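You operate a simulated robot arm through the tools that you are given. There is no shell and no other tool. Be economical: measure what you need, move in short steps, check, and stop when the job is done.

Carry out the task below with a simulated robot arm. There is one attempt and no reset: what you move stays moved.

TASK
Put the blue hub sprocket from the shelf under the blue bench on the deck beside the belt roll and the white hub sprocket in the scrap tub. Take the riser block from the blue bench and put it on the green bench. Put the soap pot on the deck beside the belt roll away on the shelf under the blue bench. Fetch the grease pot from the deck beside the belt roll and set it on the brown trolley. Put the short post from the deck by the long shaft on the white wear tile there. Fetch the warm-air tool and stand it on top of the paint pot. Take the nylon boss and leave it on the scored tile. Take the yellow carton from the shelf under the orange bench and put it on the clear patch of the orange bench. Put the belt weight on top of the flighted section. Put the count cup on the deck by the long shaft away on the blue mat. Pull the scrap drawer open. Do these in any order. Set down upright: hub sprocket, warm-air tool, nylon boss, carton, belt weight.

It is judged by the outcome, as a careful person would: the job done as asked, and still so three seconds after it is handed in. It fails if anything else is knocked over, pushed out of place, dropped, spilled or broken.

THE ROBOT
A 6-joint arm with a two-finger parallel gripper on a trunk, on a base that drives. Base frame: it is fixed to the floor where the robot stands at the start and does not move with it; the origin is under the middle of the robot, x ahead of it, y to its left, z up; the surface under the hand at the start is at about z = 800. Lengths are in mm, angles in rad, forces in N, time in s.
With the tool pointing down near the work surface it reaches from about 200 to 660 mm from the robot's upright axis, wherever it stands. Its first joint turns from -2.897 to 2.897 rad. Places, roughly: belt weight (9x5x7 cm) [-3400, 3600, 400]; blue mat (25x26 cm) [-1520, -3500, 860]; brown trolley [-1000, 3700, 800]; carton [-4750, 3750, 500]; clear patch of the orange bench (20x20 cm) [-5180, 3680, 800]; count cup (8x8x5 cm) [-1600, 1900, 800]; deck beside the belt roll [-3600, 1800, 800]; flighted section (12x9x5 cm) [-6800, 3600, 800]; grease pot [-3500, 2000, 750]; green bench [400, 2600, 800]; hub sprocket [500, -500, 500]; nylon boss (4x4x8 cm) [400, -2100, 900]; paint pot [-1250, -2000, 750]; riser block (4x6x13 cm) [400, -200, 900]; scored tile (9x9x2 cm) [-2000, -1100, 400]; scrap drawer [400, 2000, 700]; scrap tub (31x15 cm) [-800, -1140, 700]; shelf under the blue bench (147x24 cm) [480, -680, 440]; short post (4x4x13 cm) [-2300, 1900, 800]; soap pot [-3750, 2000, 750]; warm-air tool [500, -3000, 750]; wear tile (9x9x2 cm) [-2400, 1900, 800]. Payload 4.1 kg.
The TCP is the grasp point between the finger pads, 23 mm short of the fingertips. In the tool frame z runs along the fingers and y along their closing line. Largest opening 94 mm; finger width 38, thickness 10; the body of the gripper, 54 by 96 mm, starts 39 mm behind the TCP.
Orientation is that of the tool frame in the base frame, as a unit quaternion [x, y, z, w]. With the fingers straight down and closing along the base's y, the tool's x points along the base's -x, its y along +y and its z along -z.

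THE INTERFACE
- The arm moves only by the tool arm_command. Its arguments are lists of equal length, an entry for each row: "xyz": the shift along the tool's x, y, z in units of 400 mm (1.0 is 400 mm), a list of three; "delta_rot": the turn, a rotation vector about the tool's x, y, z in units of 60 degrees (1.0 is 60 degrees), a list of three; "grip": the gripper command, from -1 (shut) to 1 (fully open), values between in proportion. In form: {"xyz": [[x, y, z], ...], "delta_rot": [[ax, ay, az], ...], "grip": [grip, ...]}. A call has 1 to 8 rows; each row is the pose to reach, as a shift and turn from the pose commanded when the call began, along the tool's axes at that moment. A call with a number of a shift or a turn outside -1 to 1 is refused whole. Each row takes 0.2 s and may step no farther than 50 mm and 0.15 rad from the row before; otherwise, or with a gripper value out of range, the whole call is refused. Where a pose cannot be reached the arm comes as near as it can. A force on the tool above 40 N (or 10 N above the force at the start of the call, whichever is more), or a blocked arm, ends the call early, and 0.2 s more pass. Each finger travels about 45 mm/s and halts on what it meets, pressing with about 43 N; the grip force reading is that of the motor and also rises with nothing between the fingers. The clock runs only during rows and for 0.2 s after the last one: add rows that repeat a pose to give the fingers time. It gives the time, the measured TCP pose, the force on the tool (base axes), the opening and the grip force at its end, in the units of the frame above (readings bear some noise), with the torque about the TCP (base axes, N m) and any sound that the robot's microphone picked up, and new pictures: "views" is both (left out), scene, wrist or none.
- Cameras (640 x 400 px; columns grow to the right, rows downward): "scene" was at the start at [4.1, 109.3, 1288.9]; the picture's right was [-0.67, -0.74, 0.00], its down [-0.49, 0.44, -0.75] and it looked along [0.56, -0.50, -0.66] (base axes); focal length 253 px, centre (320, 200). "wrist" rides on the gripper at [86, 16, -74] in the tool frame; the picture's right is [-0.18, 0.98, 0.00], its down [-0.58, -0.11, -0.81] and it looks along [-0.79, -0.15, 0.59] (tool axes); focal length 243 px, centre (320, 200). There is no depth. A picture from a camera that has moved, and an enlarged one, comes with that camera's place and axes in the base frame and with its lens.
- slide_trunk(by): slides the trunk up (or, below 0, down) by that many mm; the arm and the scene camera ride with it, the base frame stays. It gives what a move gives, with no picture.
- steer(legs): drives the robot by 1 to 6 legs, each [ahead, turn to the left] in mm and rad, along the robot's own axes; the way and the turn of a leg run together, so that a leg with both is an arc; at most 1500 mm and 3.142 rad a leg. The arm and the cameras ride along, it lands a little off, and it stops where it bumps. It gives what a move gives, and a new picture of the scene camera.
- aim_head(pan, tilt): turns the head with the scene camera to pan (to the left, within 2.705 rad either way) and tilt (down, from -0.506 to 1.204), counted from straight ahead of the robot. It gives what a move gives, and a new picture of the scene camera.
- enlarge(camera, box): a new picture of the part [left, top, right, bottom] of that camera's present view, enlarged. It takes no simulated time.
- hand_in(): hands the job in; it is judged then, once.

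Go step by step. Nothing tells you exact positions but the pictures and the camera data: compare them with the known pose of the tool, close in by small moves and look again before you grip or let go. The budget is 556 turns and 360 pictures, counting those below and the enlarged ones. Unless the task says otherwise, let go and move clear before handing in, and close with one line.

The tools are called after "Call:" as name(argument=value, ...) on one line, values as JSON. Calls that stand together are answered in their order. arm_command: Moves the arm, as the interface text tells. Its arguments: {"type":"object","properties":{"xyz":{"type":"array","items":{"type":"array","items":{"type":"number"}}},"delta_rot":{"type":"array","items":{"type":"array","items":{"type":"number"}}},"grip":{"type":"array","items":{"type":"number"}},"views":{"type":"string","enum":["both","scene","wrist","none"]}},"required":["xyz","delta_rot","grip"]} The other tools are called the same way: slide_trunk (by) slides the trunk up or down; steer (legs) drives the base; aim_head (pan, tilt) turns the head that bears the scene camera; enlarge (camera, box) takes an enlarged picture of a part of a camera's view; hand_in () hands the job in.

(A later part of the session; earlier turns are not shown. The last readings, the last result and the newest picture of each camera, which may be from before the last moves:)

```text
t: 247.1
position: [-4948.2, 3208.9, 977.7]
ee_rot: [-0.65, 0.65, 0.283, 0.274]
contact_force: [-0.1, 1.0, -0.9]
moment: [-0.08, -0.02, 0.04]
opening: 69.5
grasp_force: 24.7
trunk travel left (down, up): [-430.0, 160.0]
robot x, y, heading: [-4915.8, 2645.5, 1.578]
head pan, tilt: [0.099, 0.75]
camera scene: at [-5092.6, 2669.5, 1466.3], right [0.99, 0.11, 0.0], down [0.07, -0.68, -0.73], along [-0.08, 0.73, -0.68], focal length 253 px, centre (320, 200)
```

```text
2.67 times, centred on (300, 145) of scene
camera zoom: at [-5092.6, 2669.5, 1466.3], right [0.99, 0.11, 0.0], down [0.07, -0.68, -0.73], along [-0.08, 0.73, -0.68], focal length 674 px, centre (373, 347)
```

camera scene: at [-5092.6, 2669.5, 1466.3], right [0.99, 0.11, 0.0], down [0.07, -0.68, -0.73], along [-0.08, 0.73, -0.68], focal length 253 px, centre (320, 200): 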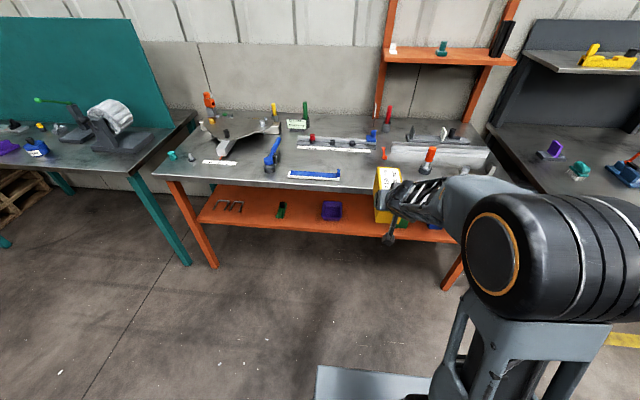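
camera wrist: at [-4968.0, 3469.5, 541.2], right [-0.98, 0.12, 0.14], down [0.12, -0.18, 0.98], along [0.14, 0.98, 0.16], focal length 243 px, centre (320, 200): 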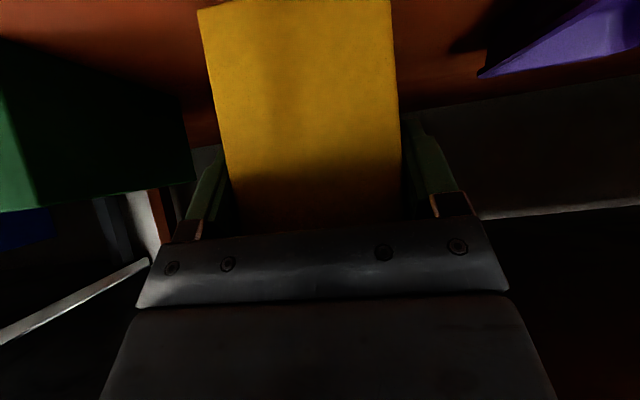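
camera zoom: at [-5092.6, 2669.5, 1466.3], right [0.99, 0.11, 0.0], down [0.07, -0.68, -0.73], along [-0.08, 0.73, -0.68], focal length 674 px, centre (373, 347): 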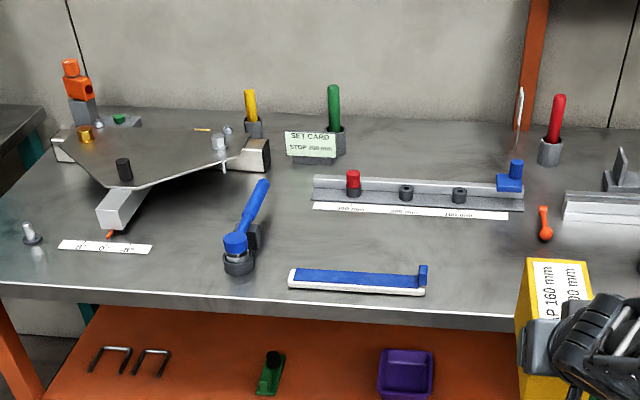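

Call:
steer(legs=[[0, 1.571], [235, 0], [0, -1.571], [150, 0]])

Call:
aim_head(pan=0.0, tilt=0.85)

Call:
enlarge(camera="scene", box=[200, 110, 440, 230])

```text
t: 257.5
position: [-5177.2, 3354.6, 977.4]
ee_rot: [-0.648, 0.652, 0.282, 0.274]
contact_force: [0.0, -0.2, -0.6]
moment: [-0.03, 0.03, 0.01]
opening: 69.8
grasp_force: 25.2
trunk travel left (down, up): [-430.0, 160.0]
robot x, y, heading: [-5150.9, 2792.7, 1.573]
head pan, tilt: [0.099, 0.75]
camera scene: at [-5323.1, 2816.0, 1466.3], right [0.99, 0.1, 0.0], down [0.07, -0.68, -0.73], along [-0.07, 0.73, -0.68], focal length 253 px, centre (320, 200)
```

scene: 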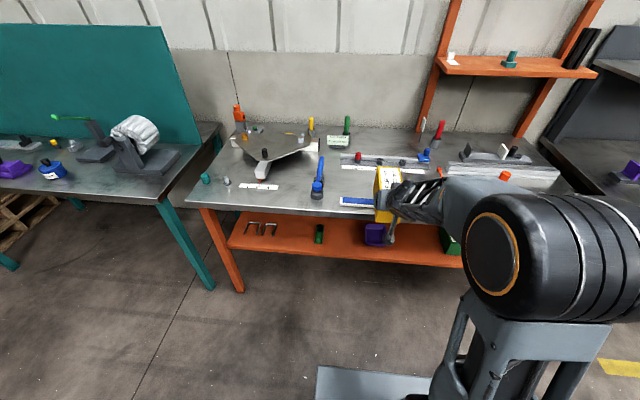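

```text
t: 258.1
position: [-5175.5, 3354.9, 976.8]
ee_rot: [-0.648, 0.652, 0.282, 0.274]
contact_force: [-0.2, -0.2, -0.9]
moment: [-0.06, 0.0, 0.01]
opening: 69.5
grasp_force: 24.5
trunk travel left (down, up): [-430.0, 160.0]
robot x, y, heading: [-5149.9, 2793.2, 1.571]
head pan, tilt: [0.0, 0.85]
camera scene: at [-5314.9, 2811.6, 1458.3], right [1.0, 0.0, 0.0], down [0.0, -0.75, -0.66], along [0.0, 0.66, -0.75], focal length 253 px, centre (320, 200)
```

scene: 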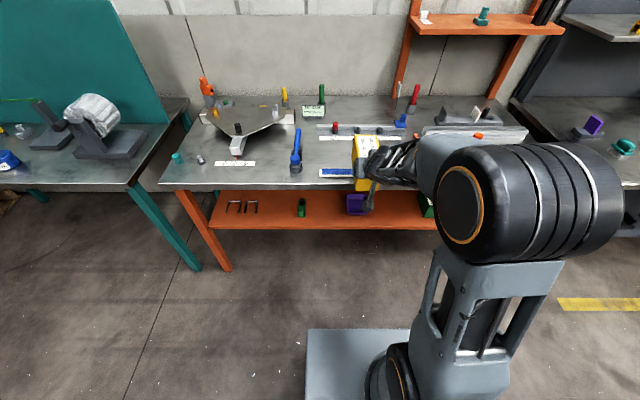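

```text
2.67 times, centred on (320, 170) of scene
camera zoom: at [-5314.9, 2811.6, 1458.3], right [1.0, 0.0, 0.0], down [0.0, -0.75, -0.66], along [0.0, 0.66, -0.75], focal length 674 px, centre (320, 280)
```

zoom: 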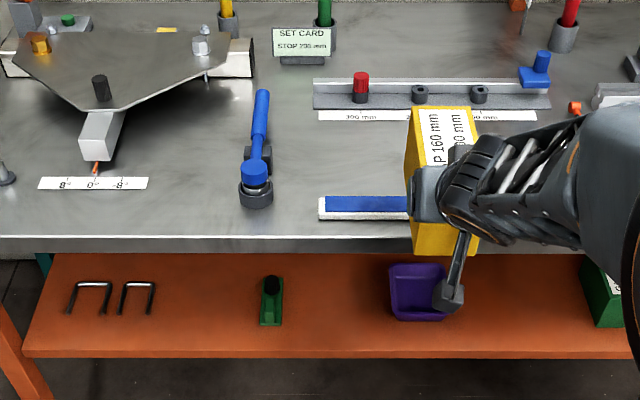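

Call:
steer(legs=[[250, 0]])

Call:
enlarge(camera="scene", box=[240, 160, 440, 280])

Call:
enlarge(camera="wrist", box=[0, 0, 640, 400])

```text
t: 260.0
position: [-5176.1, 3608.0, 977.0]
ee_rot: [-0.648, 0.652, 0.281, 0.275]
contact_force: [0.2, -0.3, -1.7]
moment: [-0.05, -0.01, 0.0]
opening: 69.8
grasp_force: 24.6
trunk travel left (down, up): [-430.0, 160.0]
robot x, y, heading: [-5151.2, 3045.3, 1.571]
head pan, tilt: [0.0, 0.85]
camera scene: at [-5315.5, 3065.3, 1458.3], right [1.0, 0.0, 0.0], down [0.0, -0.75, -0.66], along [0.0, 0.66, -0.75], focal length 253 px, centre (320, 200)
```

scene: 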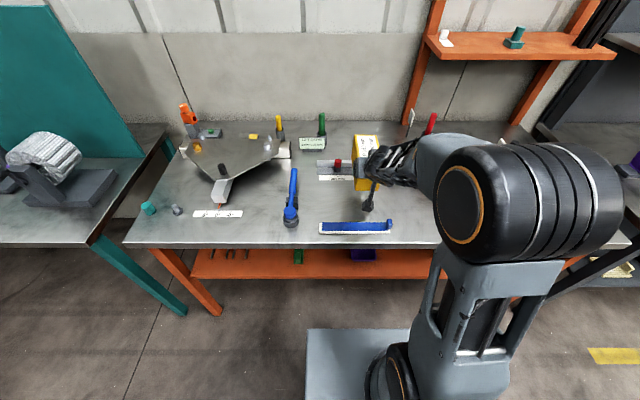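

```text
3.20 times, centred on (340, 220) of scene
camera zoom: at [-5315.5, 3065.3, 1458.3], right [1.0, 0.0, 0.0], down [0.0, -0.75, -0.66], along [0.0, 0.66, -0.75], focal length 809 px, centre (256, 136)
```

zoom: 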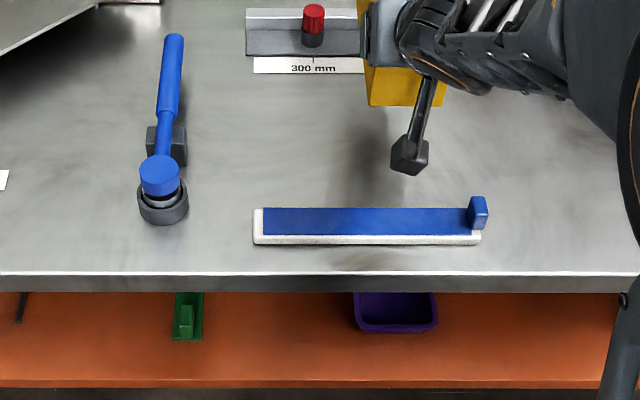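

```text
1.00 times, centred on (320, 200) of wrist (not enlarged: the box is as wide or as high as the picture)
camera zoom: at [-5193.0, 3494.2, 966.0], right [-0.98, 0.13, 0.14], down [0.12, -0.18, 0.98], along [0.15, 0.97, 0.16], focal length 243 px, centre (320, 200)
```

zoom: 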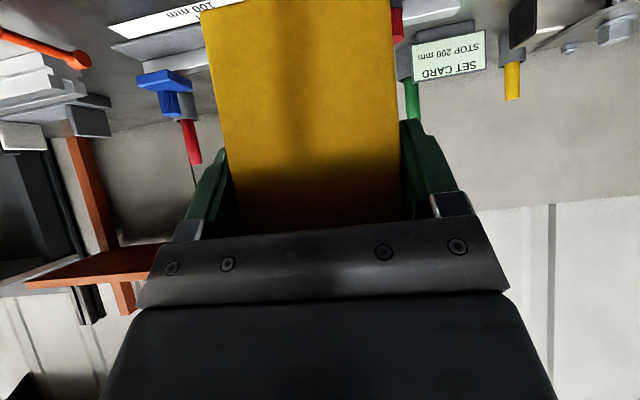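

Call:
arm_command(xyz=[[0.06, 0, 0.04], [0.11, 0, 0.08], [0.16, 0, 0.12], [0.195, 0, 0.153]], delta_rot=[[0, 0, 0], [0, 0, 0], [0, 0, 0], [0, 0, 0]], grip=[-1, -1, -1, -1], views="none")

Call:
enlarge(camera="scene", box=[240, 160, 440, 280])

```text
t: 261.0
position: [-5189.2, 3597.5, 878.0]
ee_rot: [-0.648, 0.653, 0.279, 0.276]
contact_force: [-0.2, -0.3, -1.2]
moment: [-0.05, -0.02, 0.04]
opening: 69.7
grasp_force: 24.9
out of reach, approached as far as the arm can: row 1, 4
trunk travel left (down, up): [-430.0, 160.0]
robot x, y, heading: [-5150.3, 3045.5, 1.572]
head pan, tilt: [0.0, 0.85]
```

```text
3.20 times, centred on (340, 220) of scene
camera zoom: at [-5315.7, 3065.1, 1458.3], right [1.0, 0.0, 0.0], down [0.0, -0.75, -0.66], along [0.0, 0.66, -0.75], focal length 809 px, centre (256, 136)
```

zoom: 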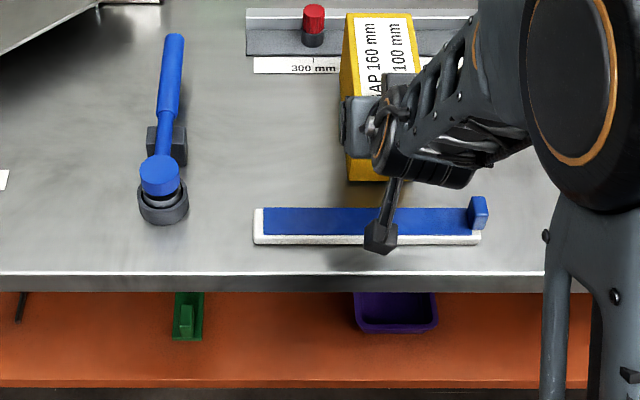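

Call:
slide_trunk(by=-9)

Call:
slide_trunk(by=-3)

```text
t: 261.6
position: [-5187.7, 3598.1, 871.3]
ee_rot: [-0.647, 0.651, 0.282, 0.28]
contact_force: [-0.3, 1.5, 19.8]
moment: [0.26, -0.42, 0.01]
opening: 70.2
grasp_force: 24.8
trunk travel left (down, up): [-421.0, 169.0]
robot x, y, heading: [-5155.4, 3046.7, 1.571]
head pan, tilt: [0.0, 0.85]
```

```text
t: 262.1
position: [-5188.9, 3596.5, 867.7]
ee_rot: [-0.647, 0.653, 0.279, 0.278]
contact_force: [1.3, 2.5, 19.8]
moment: [0.15, -0.54, 0.19]
opening: 69.7
grasp_force: 25.0
trunk travel left (down, up): [-418.0, 172.0]
robot x, y, heading: [-5151.5, 3047.0, 1.571]
head pan, tilt: [0.0, 0.85]
```

Call:
slide_trunk(by=2)

Call:
enlarge(camera="scene", box=[300, 150, 420, 230])

```text
t: 262.6
position: [-5188.5, 3596.9, 865.7]
ee_rot: [-0.648, 0.653, 0.278, 0.277]
contact_force: [1.3, 2.2, 7.4]
moment: [0.49, -0.41, 0.04]
opening: 69.7
grasp_force: 24.8
trunk travel left (down, up): [-420.0, 170.0]
robot x, y, heading: [-5146.7, 3044.8, 1.572]
head pan, tilt: [0.0, 0.85]
```

```text
5.00 times, centred on (360, 190) of scene
camera zoom: at [-5315.3, 3064.7, 1448.2], right [1.0, 0.0, 0.0], down [0.0, -0.75, -0.66], along [0.0, 0.66, -0.75], focal length 1263 px, centre (120, 250)
```

zoom: 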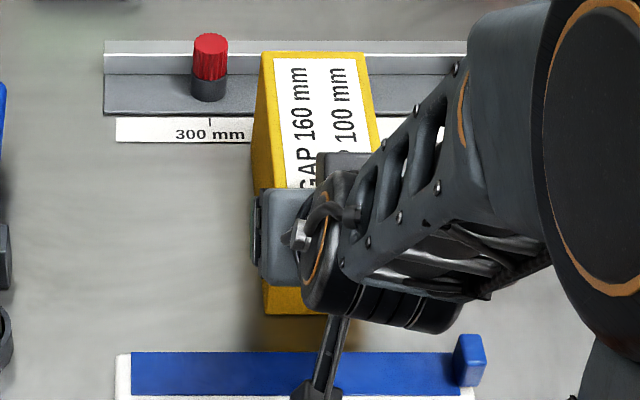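

Call:
arm_command(xyz=[[0, 0, 0], [0, 0, 0], [0, 0, 0], [0, 0, -0.08], [0, 0, -0.18], [0, 0, -0.28]], delta_rot=[[0, 0, 0], [0, 0, 0], [0, 0, 0], [0, 0, 0], [0, 0, 0], [0, 0, 0]], grip=[0.6, 1, 1, 1, 1, 1], views="scene")

```text
t: 264.0
position: [-5188.4, 3514.8, 945.0]
ee_rot: [-0.648, 0.653, 0.278, 0.276]
contact_force: [0.6, 1.0, -1.1]
moment: [-0.02, 0.0, 0.03]
opening: 93.7
grasp_force: 0.0
trunk travel left (down, up): [-420.0, 170.0]
robot x, y, heading: [-5152.0, 3049.9, 1.571]
head pan, tilt: [0.0, 0.85]
camera scene: at [-5315.4, 3065.0, 1448.3], right [1.0, 0.0, 0.0], down [0.0, -0.75, -0.66], along [0.0, 0.66, -0.75], focal length 253 px, centre (320, 200)
```

scene: 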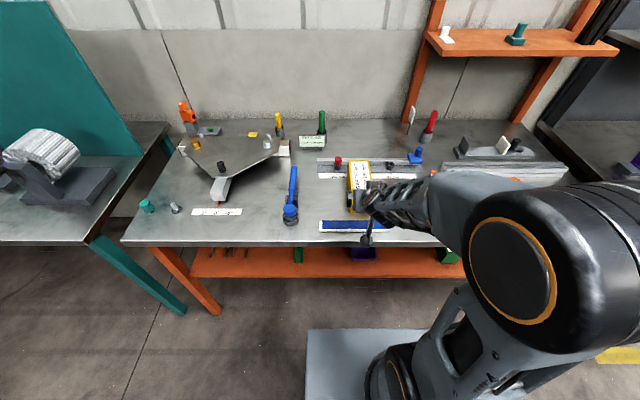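

Call:
steer(legs=[[-400, 0]])

Call:
enlarge(camera="scene", box=[280, 90, 440, 190])

Call:
arm_command(xyz=[[0, 0, 0], [0, 0, 0], [0, 0, 0], [0, 0, 0], [0, 0, 0], [0, 0, 0]], delta_rot=[[0, 0.125, 0], [0, 0.25, 0], [0, 0.375, 0], [0, 0.5, 0], [0, 0.625, 0], [0, 0.765, 0]], grip=[1, 1, 1, 1, 1, 1], views="none")

```text
t: 266.5
position: [-5187.8, 3116.2, 945.9]
ee_rot: [-0.648, 0.653, 0.278, 0.276]
contact_force: [0.2, 0.1, 0.5]
moment: [0.01, 0.01, -0.02]
opening: 94.0
grasp_force: 0.1
trunk travel left (down, up): [-420.0, 170.0]
robot x, y, heading: [-5147.9, 2647.3, 1.575]
head pan, tilt: [0.0, 0.85]
camera scene: at [-5314.3, 2664.7, 1448.3], right [1.0, 0.0, 0.0], down [0.0, -0.75, -0.66], along [0.0, 0.66, -0.75], focal length 253 px, centre (320, 200)
```

scene: 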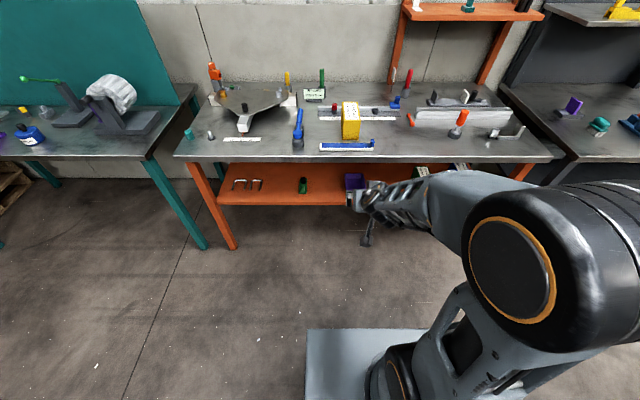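

```text
4.00 times, centred on (360, 140) of scene
camera zoom: at [-5314.3, 2664.7, 1448.3], right [1.0, 0.0, 0.0], down [0.0, -0.75, -0.66], along [0.0, 0.66, -0.75], focal length 1011 px, centre (160, 440)
```

zoom: 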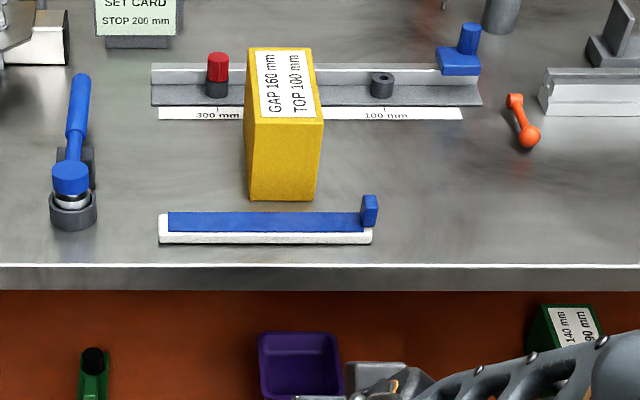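

```text
t: 267.9
position: [-5188.0, 3116.5, 945.4]
ee_rot: [-0.705, 0.709, 0.004, -0.002]
contact_force: [-0.1, -0.1, -0.1]
moment: [0.02, 0.01, 0.02]
opening: 93.9
grasp_force: 0.1
out of reach, approached as far as the arm can: row 1, 2
trunk travel left (down, up): [-420.0, 170.0]
robot x, y, heading: [-5145.6, 2648.0, 1.574]
head pan, tilt: [0.0, 0.85]
```

Carton placed. Next the grease pot on the deck by the belt roll.

Call:
steer(legs=[[0, -1.574], [1000, 0], [650, 0], [0, -1.571]])

Call:
slide_trunk(by=165)

Call:
aim_head(pan=0.0, tilt=0.75)

```text
t: 282.7
position: [-3283.1, 2295.0, 946.0]
ee_rot: [0.542, 0.841, 0.007, 0.005]
contact_force: [8.7, 10.0, 4.9]
moment: [-0.41, 0.3, -0.19]
opening: 88.2
grasp_force: 0.0
trunk travel left (down, up): [-420.0, 170.0]
robot x, y, heading: [-3513.5, 2699.2, -1.145]
head pan, tilt: [0.0, 0.85]
stopped in leg 4: the force on the tool passed its limit at 94 N (the readings are from after the stop); the commanded pose is now the measured one
camera scene: at [-3354.8, 2753.1, 1448.2], right [-0.91, -0.41, 0.0], down [-0.31, 0.68, -0.66], along [0.27, -0.6, -0.75], focal length 253 px, centre (320, 200)
```

scene: 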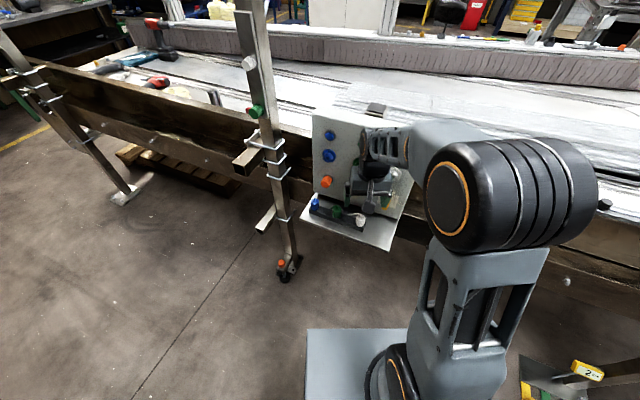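

```text
t: 284.6
position: [-3284.1, 2291.7, 1109.5]
ee_rot: [0.543, 0.84, 0.007, 0.005]
contact_force: [0.1, -0.1, -0.1]
moment: [0.04, 0.04, 0.0]
opening: 93.8
grasp_force: 0.1
trunk travel left (down, up): [-585.0, 5.0]
robot x, y, heading: [-3516.2, 2697.3, -1.151]
head pan, tilt: [0.0, 0.85]
```

```text
t: 285.2
position: [-3284.7, 2293.3, 1110.1]
ee_rot: [0.543, 0.84, 0.007, 0.006]
contact_force: [0.1, -0.3, -0.3]
moment: [-0.02, 0.04, 0.0]
opening: 93.9
grasp_force: 0.1
trunk travel left (down, up): [-585.0, 5.0]
robot x, y, heading: [-3519.4, 2700.7, -1.151]
head pan, tilt: [0.0, 0.75]
camera scene: at [-3353.5, 2746.7, 1621.3], right [-0.91, -0.41, 0.0], down [-0.28, 0.62, -0.73], along [0.3, -0.67, -0.68], focal length 253 px, centre (320, 200)
```

scene: 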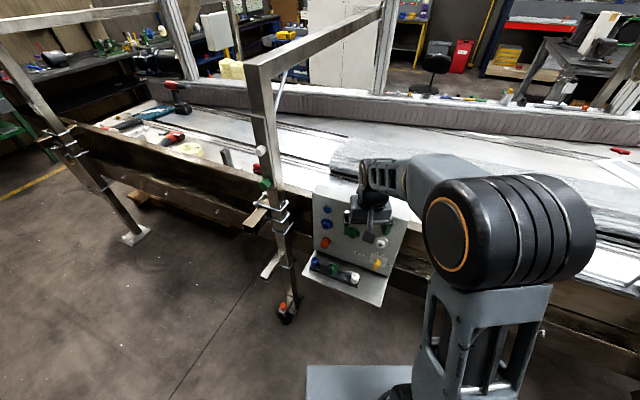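

I bumped a panel mounted on the rail; checking whether anything got disturbed.

Call:
enlarge(camera="scene", box=[290, 160, 430, 320])

Call:
enlarge(camera="wrist", box=[0, 0, 640, 400])

```text
2.50 times, centred on (360, 240) of scene
camera zoom: at [-3353.5, 2746.7, 1621.3], right [-0.91, -0.41, 0.0], down [-0.28, 0.62, -0.73], along [0.3, -0.67, -0.68], focal length 632 px, centre (220, 100)
```

zoom: 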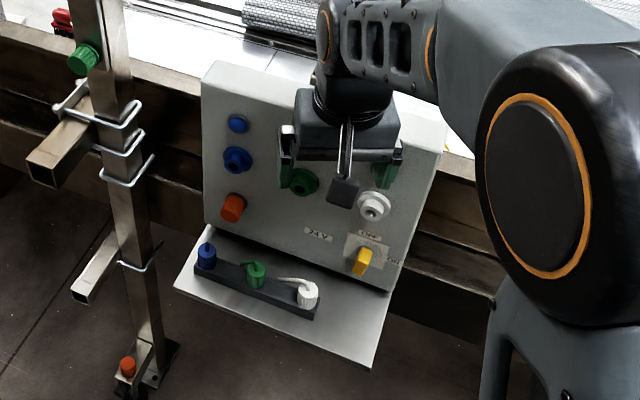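

```text
1.00 times, centred on (320, 200) of wrist (not enlarged: the box is as wide or as high as the picture)
camera zoom: at [-3306.4, 2377.7, 1184.3], right [0.97, 0.24, 0.02], down [0.13, -0.58, 0.81], along [0.2, -0.78, -0.59], focal length 243 px, centre (320, 200)
```

zoom: 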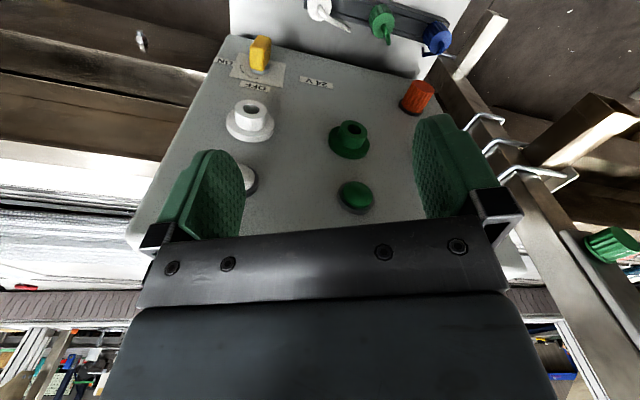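

The panel looks intact and its plugs are in place. I'll back away and come in clear of it.

Call:
steer(legs=[[-200, 0], [0, -0.42]])

Call:
enlarge(camera="scene", box=[200, 100, 440, 230])

```text
t: 288.1
position: [-3547.8, 2416.7, 1110.7]
ee_rot: [0.702, 0.713, 0.006, 0.007]
contact_force: [-0.1, 0.8, 0.5]
moment: [0.02, -0.01, 0.0]
opening: 93.7
grasp_force: 0.0
trunk travel left (down, up): [-585.0, 5.0]
robot x, y, heading: [-3599.2, 2880.2, -1.56]
head pan, tilt: [0.0, 0.75]
camera scene: at [-3430.6, 2860.8, 1621.4], right [-1.0, -0.01, 0.0], down [-0.01, 0.68, -0.73], along [0.01, -0.73, -0.68], focal length 253 px, centre (320, 200)
```

scene: 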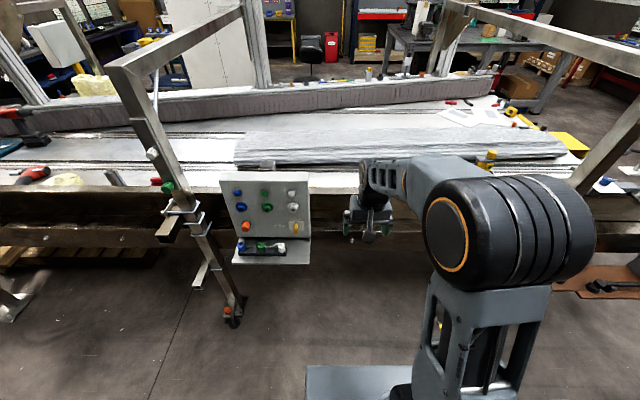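

```text
2.67 times, centred on (320, 165) of scene
camera zoom: at [-3430.6, 2860.8, 1621.4], right [-1.0, -0.01, 0.0], down [-0.01, 0.68, -0.73], along [0.01, -0.73, -0.68], focal length 674 px, centre (320, 293)
```

zoom: 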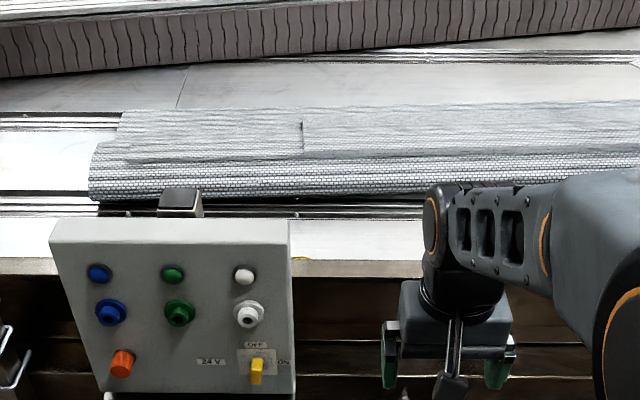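

Call:
steer(legs=[[350, 0]])

Call:
enlarge(camera="wrist", box=[0, 0, 640, 400])

```text
t: 290.3
position: [-3548.9, 2071.3, 1109.9]
ee_rot: [0.705, 0.71, 0.005, 0.007]
contact_force: [-0.3, -1.0, 0.0]
moment: [-0.02, -0.01, 0.03]
opening: 93.9
grasp_force: 0.1
trunk travel left (down, up): [-585.0, 5.0]
robot x, y, heading: [-3593.8, 2538.8, -1.559]
head pan, tilt: [0.0, 0.75]
camera scene: at [-3427.3, 2514.7, 1621.3], right [-1.0, -0.01, 0.0], down [0.0, 0.68, -0.73], along [0.0, -0.73, -0.68], focal length 253 px, centre (320, 200)
```

scene: 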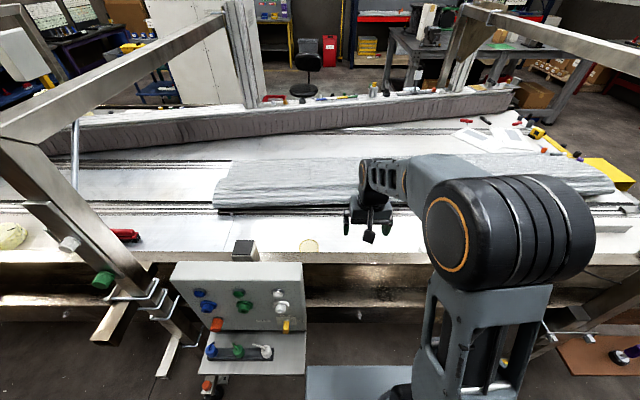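

```text
1.00 times, centred on (320, 200) of wrist (not enlarged: the box is as wide or as high as the picture)
camera zoom: at [-3534.3, 2158.0, 1184.1], right [0.98, -0.18, 0.02], down [-0.12, -0.58, 0.81], along [-0.13, -0.79, -0.59], focal length 243 px, centre (320, 200)
```

zoom: 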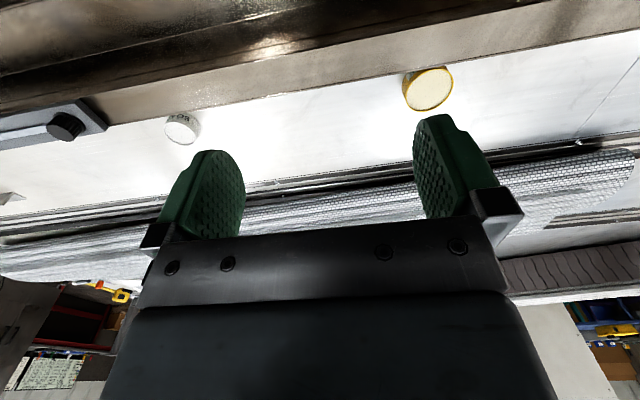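

Call:
enlarge(camera="wrist", box=[370, 50, 490, 125])

Call:
enlarge(camera="wrist", box=[0, 80, 240, 230])

Call:
enlarge(camera="scene", box=[220, 180, 380, 290])

```text
5.33 times, centred on (430, 88) of wrist
camera zoom: at [-3534.3, 2158.0, 1184.1], right [0.98, -0.18, 0.02], down [-0.12, -0.58, 0.81], along [-0.13, -0.79, -0.59], focal length 1294 px, centre (-267, 800)
```

zoom: 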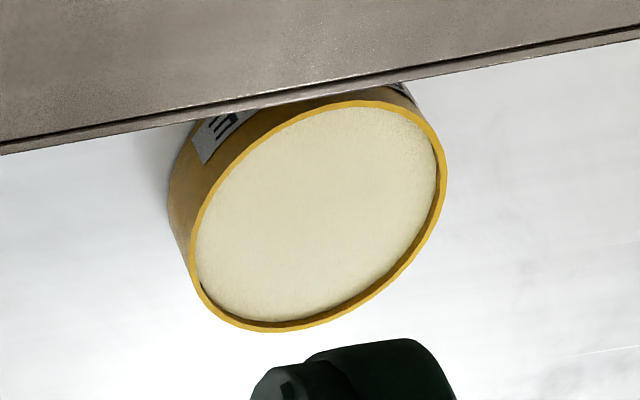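

```text
2.67 times, centred on (120, 155) of wrist
camera zoom: at [-3534.3, 2158.0, 1184.1], right [0.98, -0.18, 0.02], down [-0.12, -0.58, 0.81], along [-0.13, -0.79, -0.59], focal length 647 px, centre (853, 320)
```

zoom: 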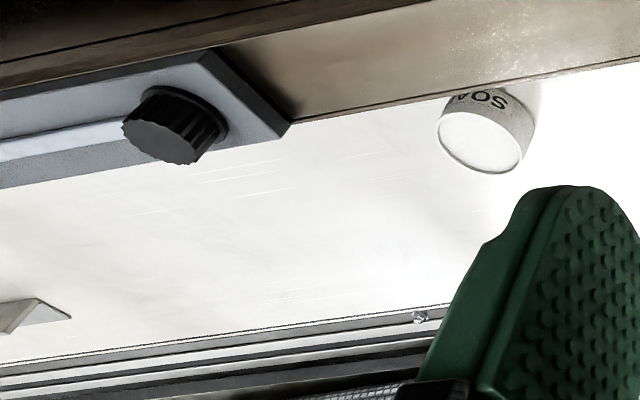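

```text
3.64 times, centred on (300, 235) of scene
camera zoom: at [-3427.3, 2514.7, 1621.3], right [-1.0, -0.01, 0.0], down [0.0, 0.68, -0.73], along [0.0, -0.73, -0.68], focal length 919 px, centre (393, 73)
```

zoom: 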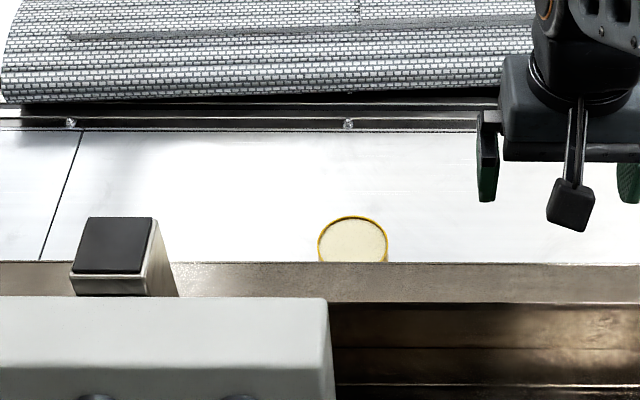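

Grease pot (open, ~78 mm) at about (-3384,1906), rim z≈800, close behind the panel; rail top z≈890 inner y≈1995. I'll stand further to -x so the arm clears the panel, and turn the hand so the camera points to -x.

Call:
steer(legs=[[0, -0.78], [152, 0], [0, 0.77]])

Call:
arm_command(xyz=[[0, 0, 0], [0, 0, 0], [0, 0, 0], [0, 0, 0], [0, 0, 0], [0, 0, 0]], delta_rot=[[0, 0, -0.14], [0, 0, -0.28], [0, 0, -0.42], [0, 0, -0.56], [0, 0, -0.7], [0, 0, -0.8]], grip=[1, 1, 1, 1, 1, 1], views="none")

Call:
arm_command(xyz=[[0, 0, 0], [0, 0, 0], [0, 0, 0], [0, 0, 0], [0, 0, 0]], delta_rot=[[0, 0, -0.14], [0, 0, -0.28], [0, 0, -0.42], [0, 0, -0.56], [0, 0, -0.7]], grip=[1, 1, 1, 1, 1], views="wrist")

```text
t: 295.8
position: [-3661.2, 1962.2, 1109.1]
ee_rot: [0.708, 0.706, 0.005, 0.006]
contact_force: [-0.5, 0.3, -0.2]
moment: [0.0, -0.03, 0.0]
opening: 94.1
grasp_force: 0.1
trunk travel left (down, up): [-585.0, 5.0]
robot x, y, heading: [-3703.5, 2429.5, -1.58]
head pan, tilt: [0.0, 0.75]
camera scene: at [-3534.9, 2405.0, 1621.3], right [-1.0, 0.01, 0.0], down [0.0, 0.68, -0.73], along [0.0, -0.73, -0.68], focal length 253 px, centre (320, 200)
```

scene: 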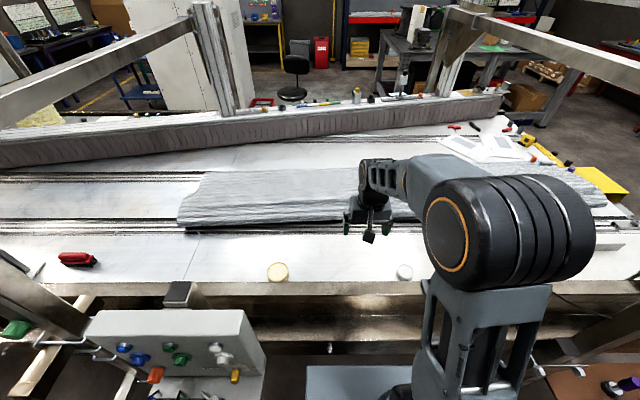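

```text
t: 297.2
position: [-3660.7, 1962.7, 1110.1]
ee_rot: [0.359, 0.933, 0.002, 0.008]
contact_force: [-1.2, 0.9, -0.6]
moment: [-0.01, -0.02, -0.03]
opening: 94.3
grasp_force: 0.1
trunk travel left (down, up): [-585.0, 5.0]
robot x, y, heading: [-3703.3, 2428.0, -1.577]
head pan, tilt: [0.0, 0.75]
```

```text
t: 298.4
position: [-3660.8, 1963.3, 1109.8]
ee_rot: [0.0, 1.0, -0.001, 0.009]
contact_force: [0.5, 0.8, 0.0]
moment: [0.01, 0.03, 0.0]
opening: 94.1
grasp_force: 0.1
trunk travel left (down, up): [-585.0, 5.0]
robot x, y, heading: [-3702.0, 2430.9, -1.575]
head pan, tilt: [0.0, 0.75]
camera wrist: at [-3748.6, 1979.0, 1182.9], right [0.18, 0.98, 0.0], down [0.57, -0.11, 0.82], along [0.8, -0.15, -0.58], focal length 243 px, centre (320, 200)
```

wrist: 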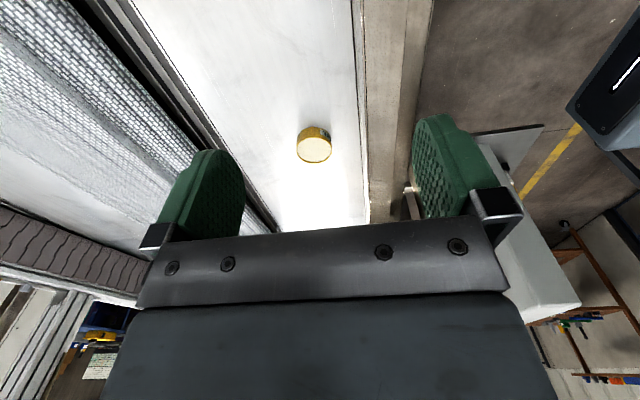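

Call:
arm_command(xyz=[[-0.11, -0.025, 0], [-0.22, -0.05, 0], [-0.33, -0.075, 0], [-0.44, -0.1, 0], [-0.55, -0.125, 0], [-0.64, -0.1475, 0]], delta_rot=[[0, 0, 0], [0, 0, 0], [0, 0, 0], [0, 0, 0], [0, 0, 0], [0, 0, 0]], grip=[1, 1, 1, 1, 1, 1], views="both")

```text
t: 299.8
position: [-3407.4, 1904.8, 1113.7]
ee_rot: [0.002, 1.0, -0.001, 0.009]
contact_force: [0.9, 0.1, 0.3]
moment: [-0.04, 0.0, 0.02]
opening: 94.0
grasp_force: 0.0
trunk travel left (down, up): [-585.0, 5.0]
robot x, y, heading: [-3701.9, 2429.2, -1.572]
head pan, tilt: [0.0, 0.75]
camera scene: at [-3534.4, 2404.7, 1621.2], right [-1.0, 0.0, 0.0], down [0.0, 0.68, -0.73], along [0.0, -0.73, -0.68], focal length 253 px, centre (320, 200)
camera wrist: at [-3494.6, 1920.2, 1186.7], right [0.19, 0.98, 0.0], down [0.57, -0.11, 0.82], along [0.8, -0.15, -0.58], focal length 243 px, centre (320, 200)
```

scene: 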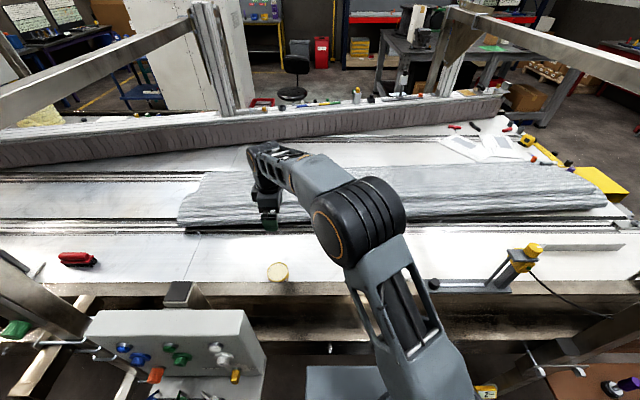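
wrist: 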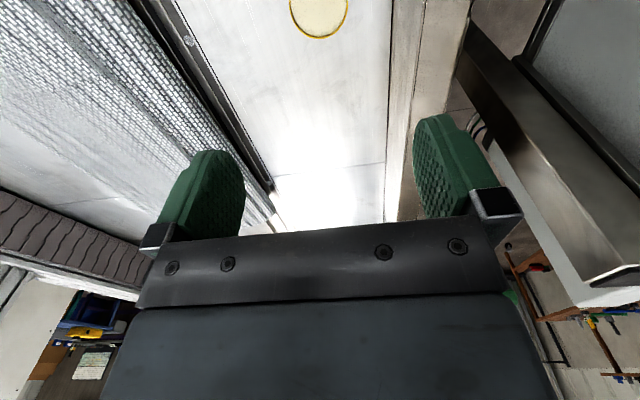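

Call:
arm_command(xyz=[[-0.0625, 0, 0], [-0.0625, 0, 0]], delta_rot=[[0, 0, 0], [0, 0, 0]], grip=[1, 1], views="none")

Call:
slide_trunk(by=-220)

Call:
enlarge(camera="wrist", box=[0, 0, 640, 400])

Call:
aim_head(pan=0.25, tilt=0.8)

```text
t: 300.4
position: [-3381.7, 1901.7, 1113.9]
ee_rot: [0.003, 1.0, -0.001, 0.009]
contact_force: [0.1, -0.3, 0.0]
moment: [-0.02, 0.0, -0.01]
opening: 94.0
grasp_force: 0.0
trunk travel left (down, up): [-585.0, 5.0]
robot x, y, heading: [-3702.3, 2433.1, -1.57]
head pan, tilt: [0.0, 0.75]
```

```text
t: 302.7
position: [-3382.8, 1903.0, 893.8]
ee_rot: [0.001, 1.0, -0.001, 0.009]
contact_force: [-0.1, -0.1, 0.6]
moment: [0.0, 0.01, 0.01]
opening: 94.0
grasp_force: 0.0
trunk travel left (down, up): [-365.0, 225.0]
robot x, y, heading: [-3706.4, 2430.5, -1.574]
head pan, tilt: [0.0, 0.75]
```

```text
1.00 times, centred on (320, 200) of wrist (not enlarged: the box is as wide or as high as the picture)
camera zoom: at [-3470.2, 1919.5, 966.4], right [0.19, 0.98, 0.0], down [0.57, -0.11, 0.82], along [0.8, -0.15, -0.58], focal length 243 px, centre (320, 200)
```

zoom: 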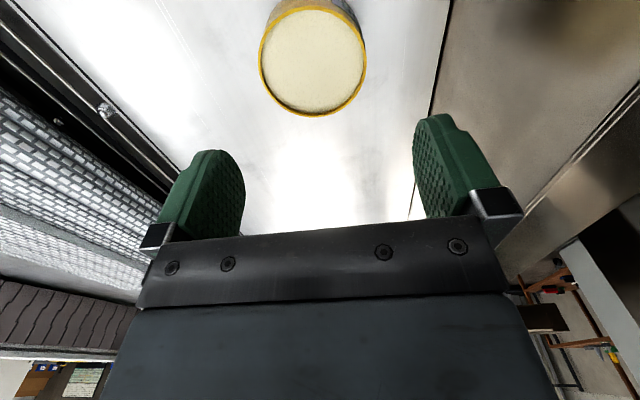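

```text
t: 303.5
position: [-3382.7, 1903.0, 893.3]
ee_rot: [0.002, 1.0, -0.001, 0.008]
contact_force: [0.9, -0.2, -0.1]
moment: [0.0, 0.02, 0.01]
opening: 93.9
grasp_force: 0.1
trunk travel left (down, up): [-365.0, 225.0]
robot x, y, heading: [-3699.7, 2428.2, -1.574]
head pan, tilt: [0.25, 0.799]
camera scene: at [-3515.2, 2409.5, 1397.3], right [-0.97, -0.24, 0.0], down [-0.17, 0.7, -0.7], along [0.17, -0.68, -0.72], focal length 253 px, centre (320, 200)
```

scene: 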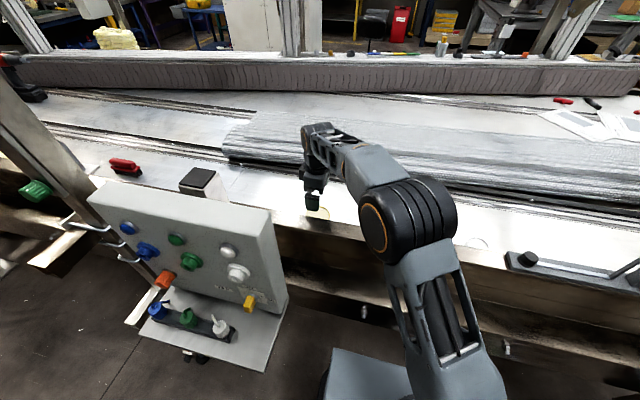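

Call:
arm_command(xyz=[[0.01, -0.004, 0.1], [0.01, -0.004, 0.2], [0.01, -0.004, 0.25], [0.01, -0.004, 0.258]], delta_rot=[[0, 0, 0], [0, 0, 0], [0, 0, 0], [0, 0, 0]], grip=[1, 1, 1, 1], views="wrist")

```text
t: 304.5
position: [-3384.0, 1900.4, 790.0]
ee_rot: [0.002, 1.0, -0.002, 0.008]
contact_force: [0.3, -0.1, -0.1]
moment: [0.0, -0.02, 0.0]
opening: 94.0
grasp_force: 0.0
trunk travel left (down, up): [-365.0, 225.0]
robot x, y, heading: [-3705.0, 2429.7, -1.58]
head pan, tilt: [0.25, 0.799]
camera wrist: at [-3472.1, 1916.9, 862.6], right [0.19, 0.98, 0.0], down [0.57, -0.11, 0.82], along [0.8, -0.15, -0.58], focal length 243 px, centre (320, 200)
```

wrist: 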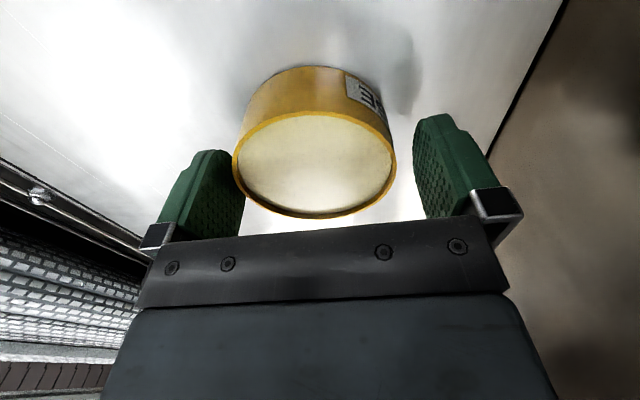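

Call:
arm_command(xyz=[[0.025, -0.0125, 0], [0.025, -0.0125, 0.003], [0.025, -0.0125, 0.003], [0.025, -0.0125, 0.003], [0.025, -0.0125, 0.003]], delta_rot=[[0, 0, 0], [0, 0, 0], [0, 0, 0], [0, 0, 0], [0, 0, 0]], grip=[1, 1, -1, -1, -1], views="wrist")

```text
t: 305.7
position: [-3394.3, 1896.1, 789.3]
ee_rot: [0.002, 1.0, 0.0, 0.009]
contact_force: [-0.3, 0.8, -0.3]
moment: [0.08, -0.08, 0.08]
opening: 78.5
grasp_force: 43.1
trunk travel left (down, up): [-365.0, 225.0]
robot x, y, heading: [-3703.8, 2432.1, -1.578]
head pan, tilt: [0.25, 0.799]
camera wrist: at [-3482.0, 1912.4, 861.3], right [0.19, 0.98, 0.0], down [0.57, -0.11, 0.82], along [0.8, -0.15, -0.58], focal length 243 px, centre (320, 200)
```

wrist: 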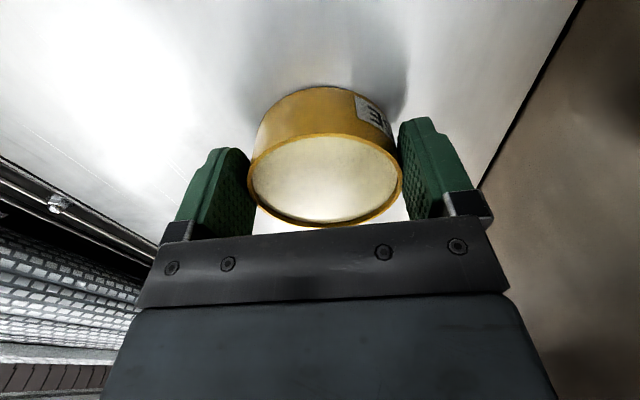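

Gripped the grease pot. Lift straight up with the trunk.

Call:
slide_trunk(by=220)

Call:
arm_command(xyz=[[0.1, 0.0, -0.03], [0.2, 0, -0.06], [0.3, 0.02, -0.1], [0.4, 0.04, -0.14], [0.5, 0.06, -0.18], [0.58, 0.08, -0.2]], delta_rot=[[0, 0, 0], [0, 0, 0], [0, 0, 0], [0, 0, 0], [0, 0, 0], [0, 0, 0]], grip=[-1, -1, -1, -1, -1, -1], views="wrist")

```text
t: 308.0
position: [-3394.6, 1895.5, 1007.9]
ee_rot: [0.001, 1.0, -0.001, 0.009]
contact_force: [-0.1, 0.3, -3.8]
moment: [0.01, 0.04, 0.03]
opening: 78.7
grasp_force: 42.5
trunk travel left (down, up): [-585.0, 5.0]
robot x, y, heading: [-3700.6, 2428.0, -1.579]
head pan, tilt: [0.25, 0.799]
```

```text
t: 309.4
position: [-3628.1, 1930.2, 1086.2]
ee_rot: [0.001, 1.0, -0.001, 0.009]
contact_force: [-0.7, 0.0, -3.0]
moment: [0.0, 0.03, -0.01]
opening: 78.6
grasp_force: 43.0
trunk travel left (down, up): [-585.0, 5.0]
robot x, y, heading: [-3701.7, 2432.9, -1.574]
head pan, tilt: [0.25, 0.799]
camera wrist: at [-3715.6, 1946.4, 1158.3], right [0.19, 0.98, 0.0], down [0.57, -0.11, 0.82], along [0.8, -0.15, -0.58], focal length 243 px, centre (320, 200)
```

wrist: 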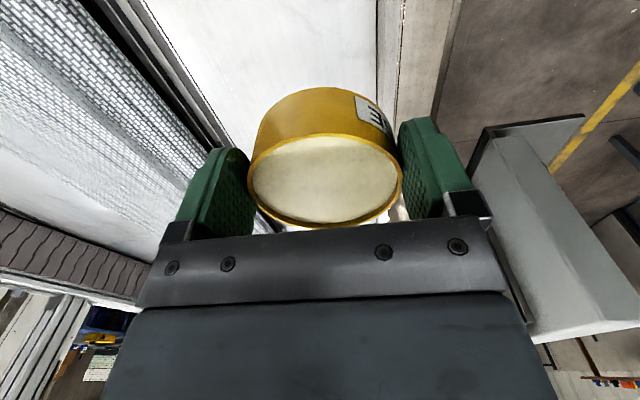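

Call:
arm_command(xyz=[[0, 0.1, 0], [0, 0.2, 0]], delta_rot=[[0, 0, 0], [0, 0, 0]], grip=[-1, -1], views="none")

Call:
steer(legs=[[-420, 0], [0, 1.575], [1350, 0], [1300, 0], [0, 1.571]])

Call:
aim_head(pan=0.0, tilt=0.75)

```text
t: 310.0
position: [-3626.3, 2009.5, 1085.2]
ee_rot: [0.002, 1.0, -0.002, 0.008]
contact_force: [-0.9, 1.0, -3.8]
moment: [0.0, 0.08, 0.02]
opening: 78.2
grasp_force: 43.6
trunk travel left (down, up): [-585.0, 5.0]
robot x, y, heading: [-3704.8, 2428.3, -1.572]
head pan, tilt: [0.25, 0.799]
```

```text
t: 332.7
position: [-1137.6, 3259.0, 1084.7]
ee_rot: [1.0, -0.003, -0.01, -0.001]
contact_force: [-0.6, 0.4, -3.1]
moment: [0.02, -0.03, 0.02]
opening: 77.8
grasp_force: 43.4
trunk travel left (down, up): [-585.0, 5.0]
robot x, y, heading: [-1060.4, 2840.9, 1.565]
head pan, tilt: [0.25, 0.799]
camera scene: at [-1246.1, 2858.0, 1617.3], right [0.97, 0.24, 0.0], down [0.17, -0.7, -0.7], along [-0.17, 0.68, -0.72], focal length 253 px, centre (320, 200)
```

scene: 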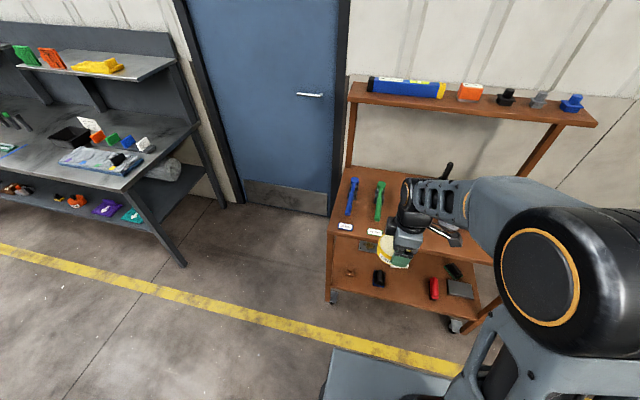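

```text
t: 333.4
position: [-1137.6, 3259.6, 1085.1]
ee_rot: [1.0, -0.002, -0.009, 0.0]
contact_force: [0.4, 0.8, -3.4]
moment: [0.0, -0.07, -0.03]
opening: 78.0
grasp_force: 42.5
trunk travel left (down, up): [-585.0, 5.0]
robot x, y, heading: [-1063.3, 2839.5, 1.564]
head pan, tilt: [0.0, 0.75]
camera scene: at [-1226.1, 2862.6, 1621.3], right [1.0, -0.01, 0.0], down [0.0, -0.68, -0.73], along [0.01, 0.73, -0.68], focal length 253 px, centre (320, 200)
```

scene: 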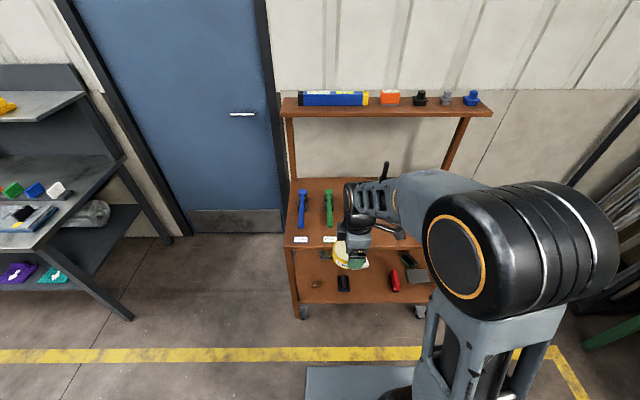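

Call:
enlarge(camera="scene", box=[270, 150, 440, 300])

Call:
enlarge(camera="wrist", box=[0, 0, 640, 400])

```text
2.67 times, centred on (355, 225) of scene
camera zoom: at [-1226.1, 2862.6, 1621.3], right [1.0, -0.01, 0.0], down [0.0, -0.68, -0.73], along [0.01, 0.73, -0.68], focal length 674 px, centre (227, 133)
```

zoom: 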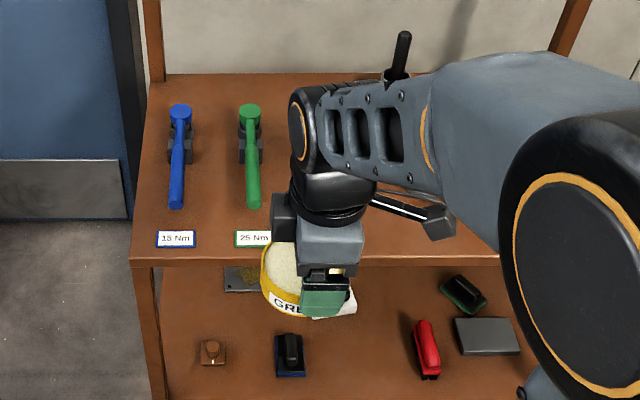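

```text
1.00 times, centred on (320, 200) of wrist (not enlarged: the box is as wide or as high as the picture)
camera zoom: at [-1049.6, 3242.0, 1157.3], right [-0.19, -0.98, 0.0], down [-0.57, 0.11, 0.82], along [-0.8, 0.15, -0.58], focal length 243 px, centre (320, 200)
```

zoom: 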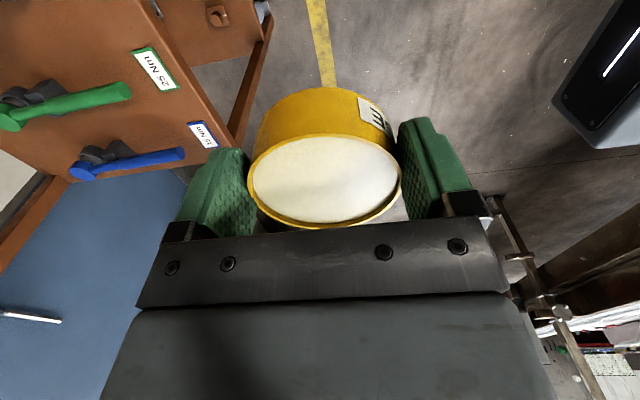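

Call:
arm_command(xyz=[[0.1, 0, 0], [0.2, 0, 0], [0.3, 0, 0], [0.4, 0, 0], [0.5, 0, 0], [0.6, 0.0, 0], [0.7, 0.05, 0]], delta_rot=[[0, 0, 0], [0, 0, 0], [0, 0, 0], [0, 0, 0], [0, 0, 0], [0, 0, 0], [0, 0, 0]], grip=[-1, -1, -1, -1, -1, -1, -1], views="scene")

```text
t: 335.1
position: [-857.8, 3236.8, 1077.5]
ee_rot: [1.0, -0.003, -0.008, -0.001]
contact_force: [-0.4, -0.3, -3.5]
moment: [0.01, -0.03, -0.02]
opening: 77.8
grasp_force: 42.7
trunk travel left (down, up): [-585.0, 5.0]
robot x, y, heading: [-1061.6, 2840.6, 1.564]
head pan, tilt: [0.0, 0.75]
camera scene: at [-1225.1, 2862.3, 1621.4], right [1.0, -0.01, 0.0], down [-0.01, -0.68, -0.73], along [0.01, 0.73, -0.68], focal length 253 px, centre (320, 200)
```

scene: 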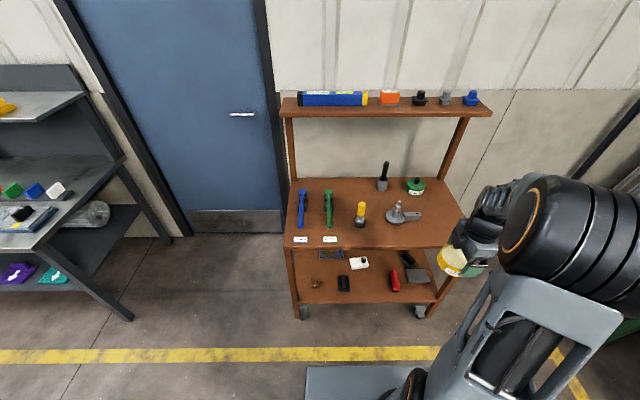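

Call:
enlarge(camera="scene", box=[280, 150, 480, 270])

```text
3.20 times, centred on (380, 210) of scene
camera zoom: at [-1225.1, 2862.3, 1621.4], right [1.0, -0.01, 0.0], down [-0.01, -0.68, -0.73], along [0.01, 0.73, -0.68], focal length 809 px, centre (128, 168)
```

zoom: 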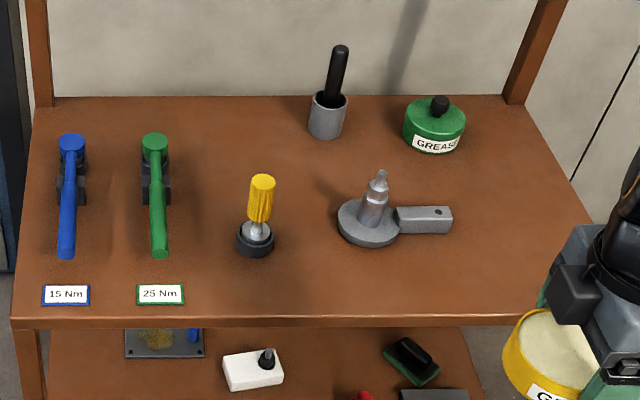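

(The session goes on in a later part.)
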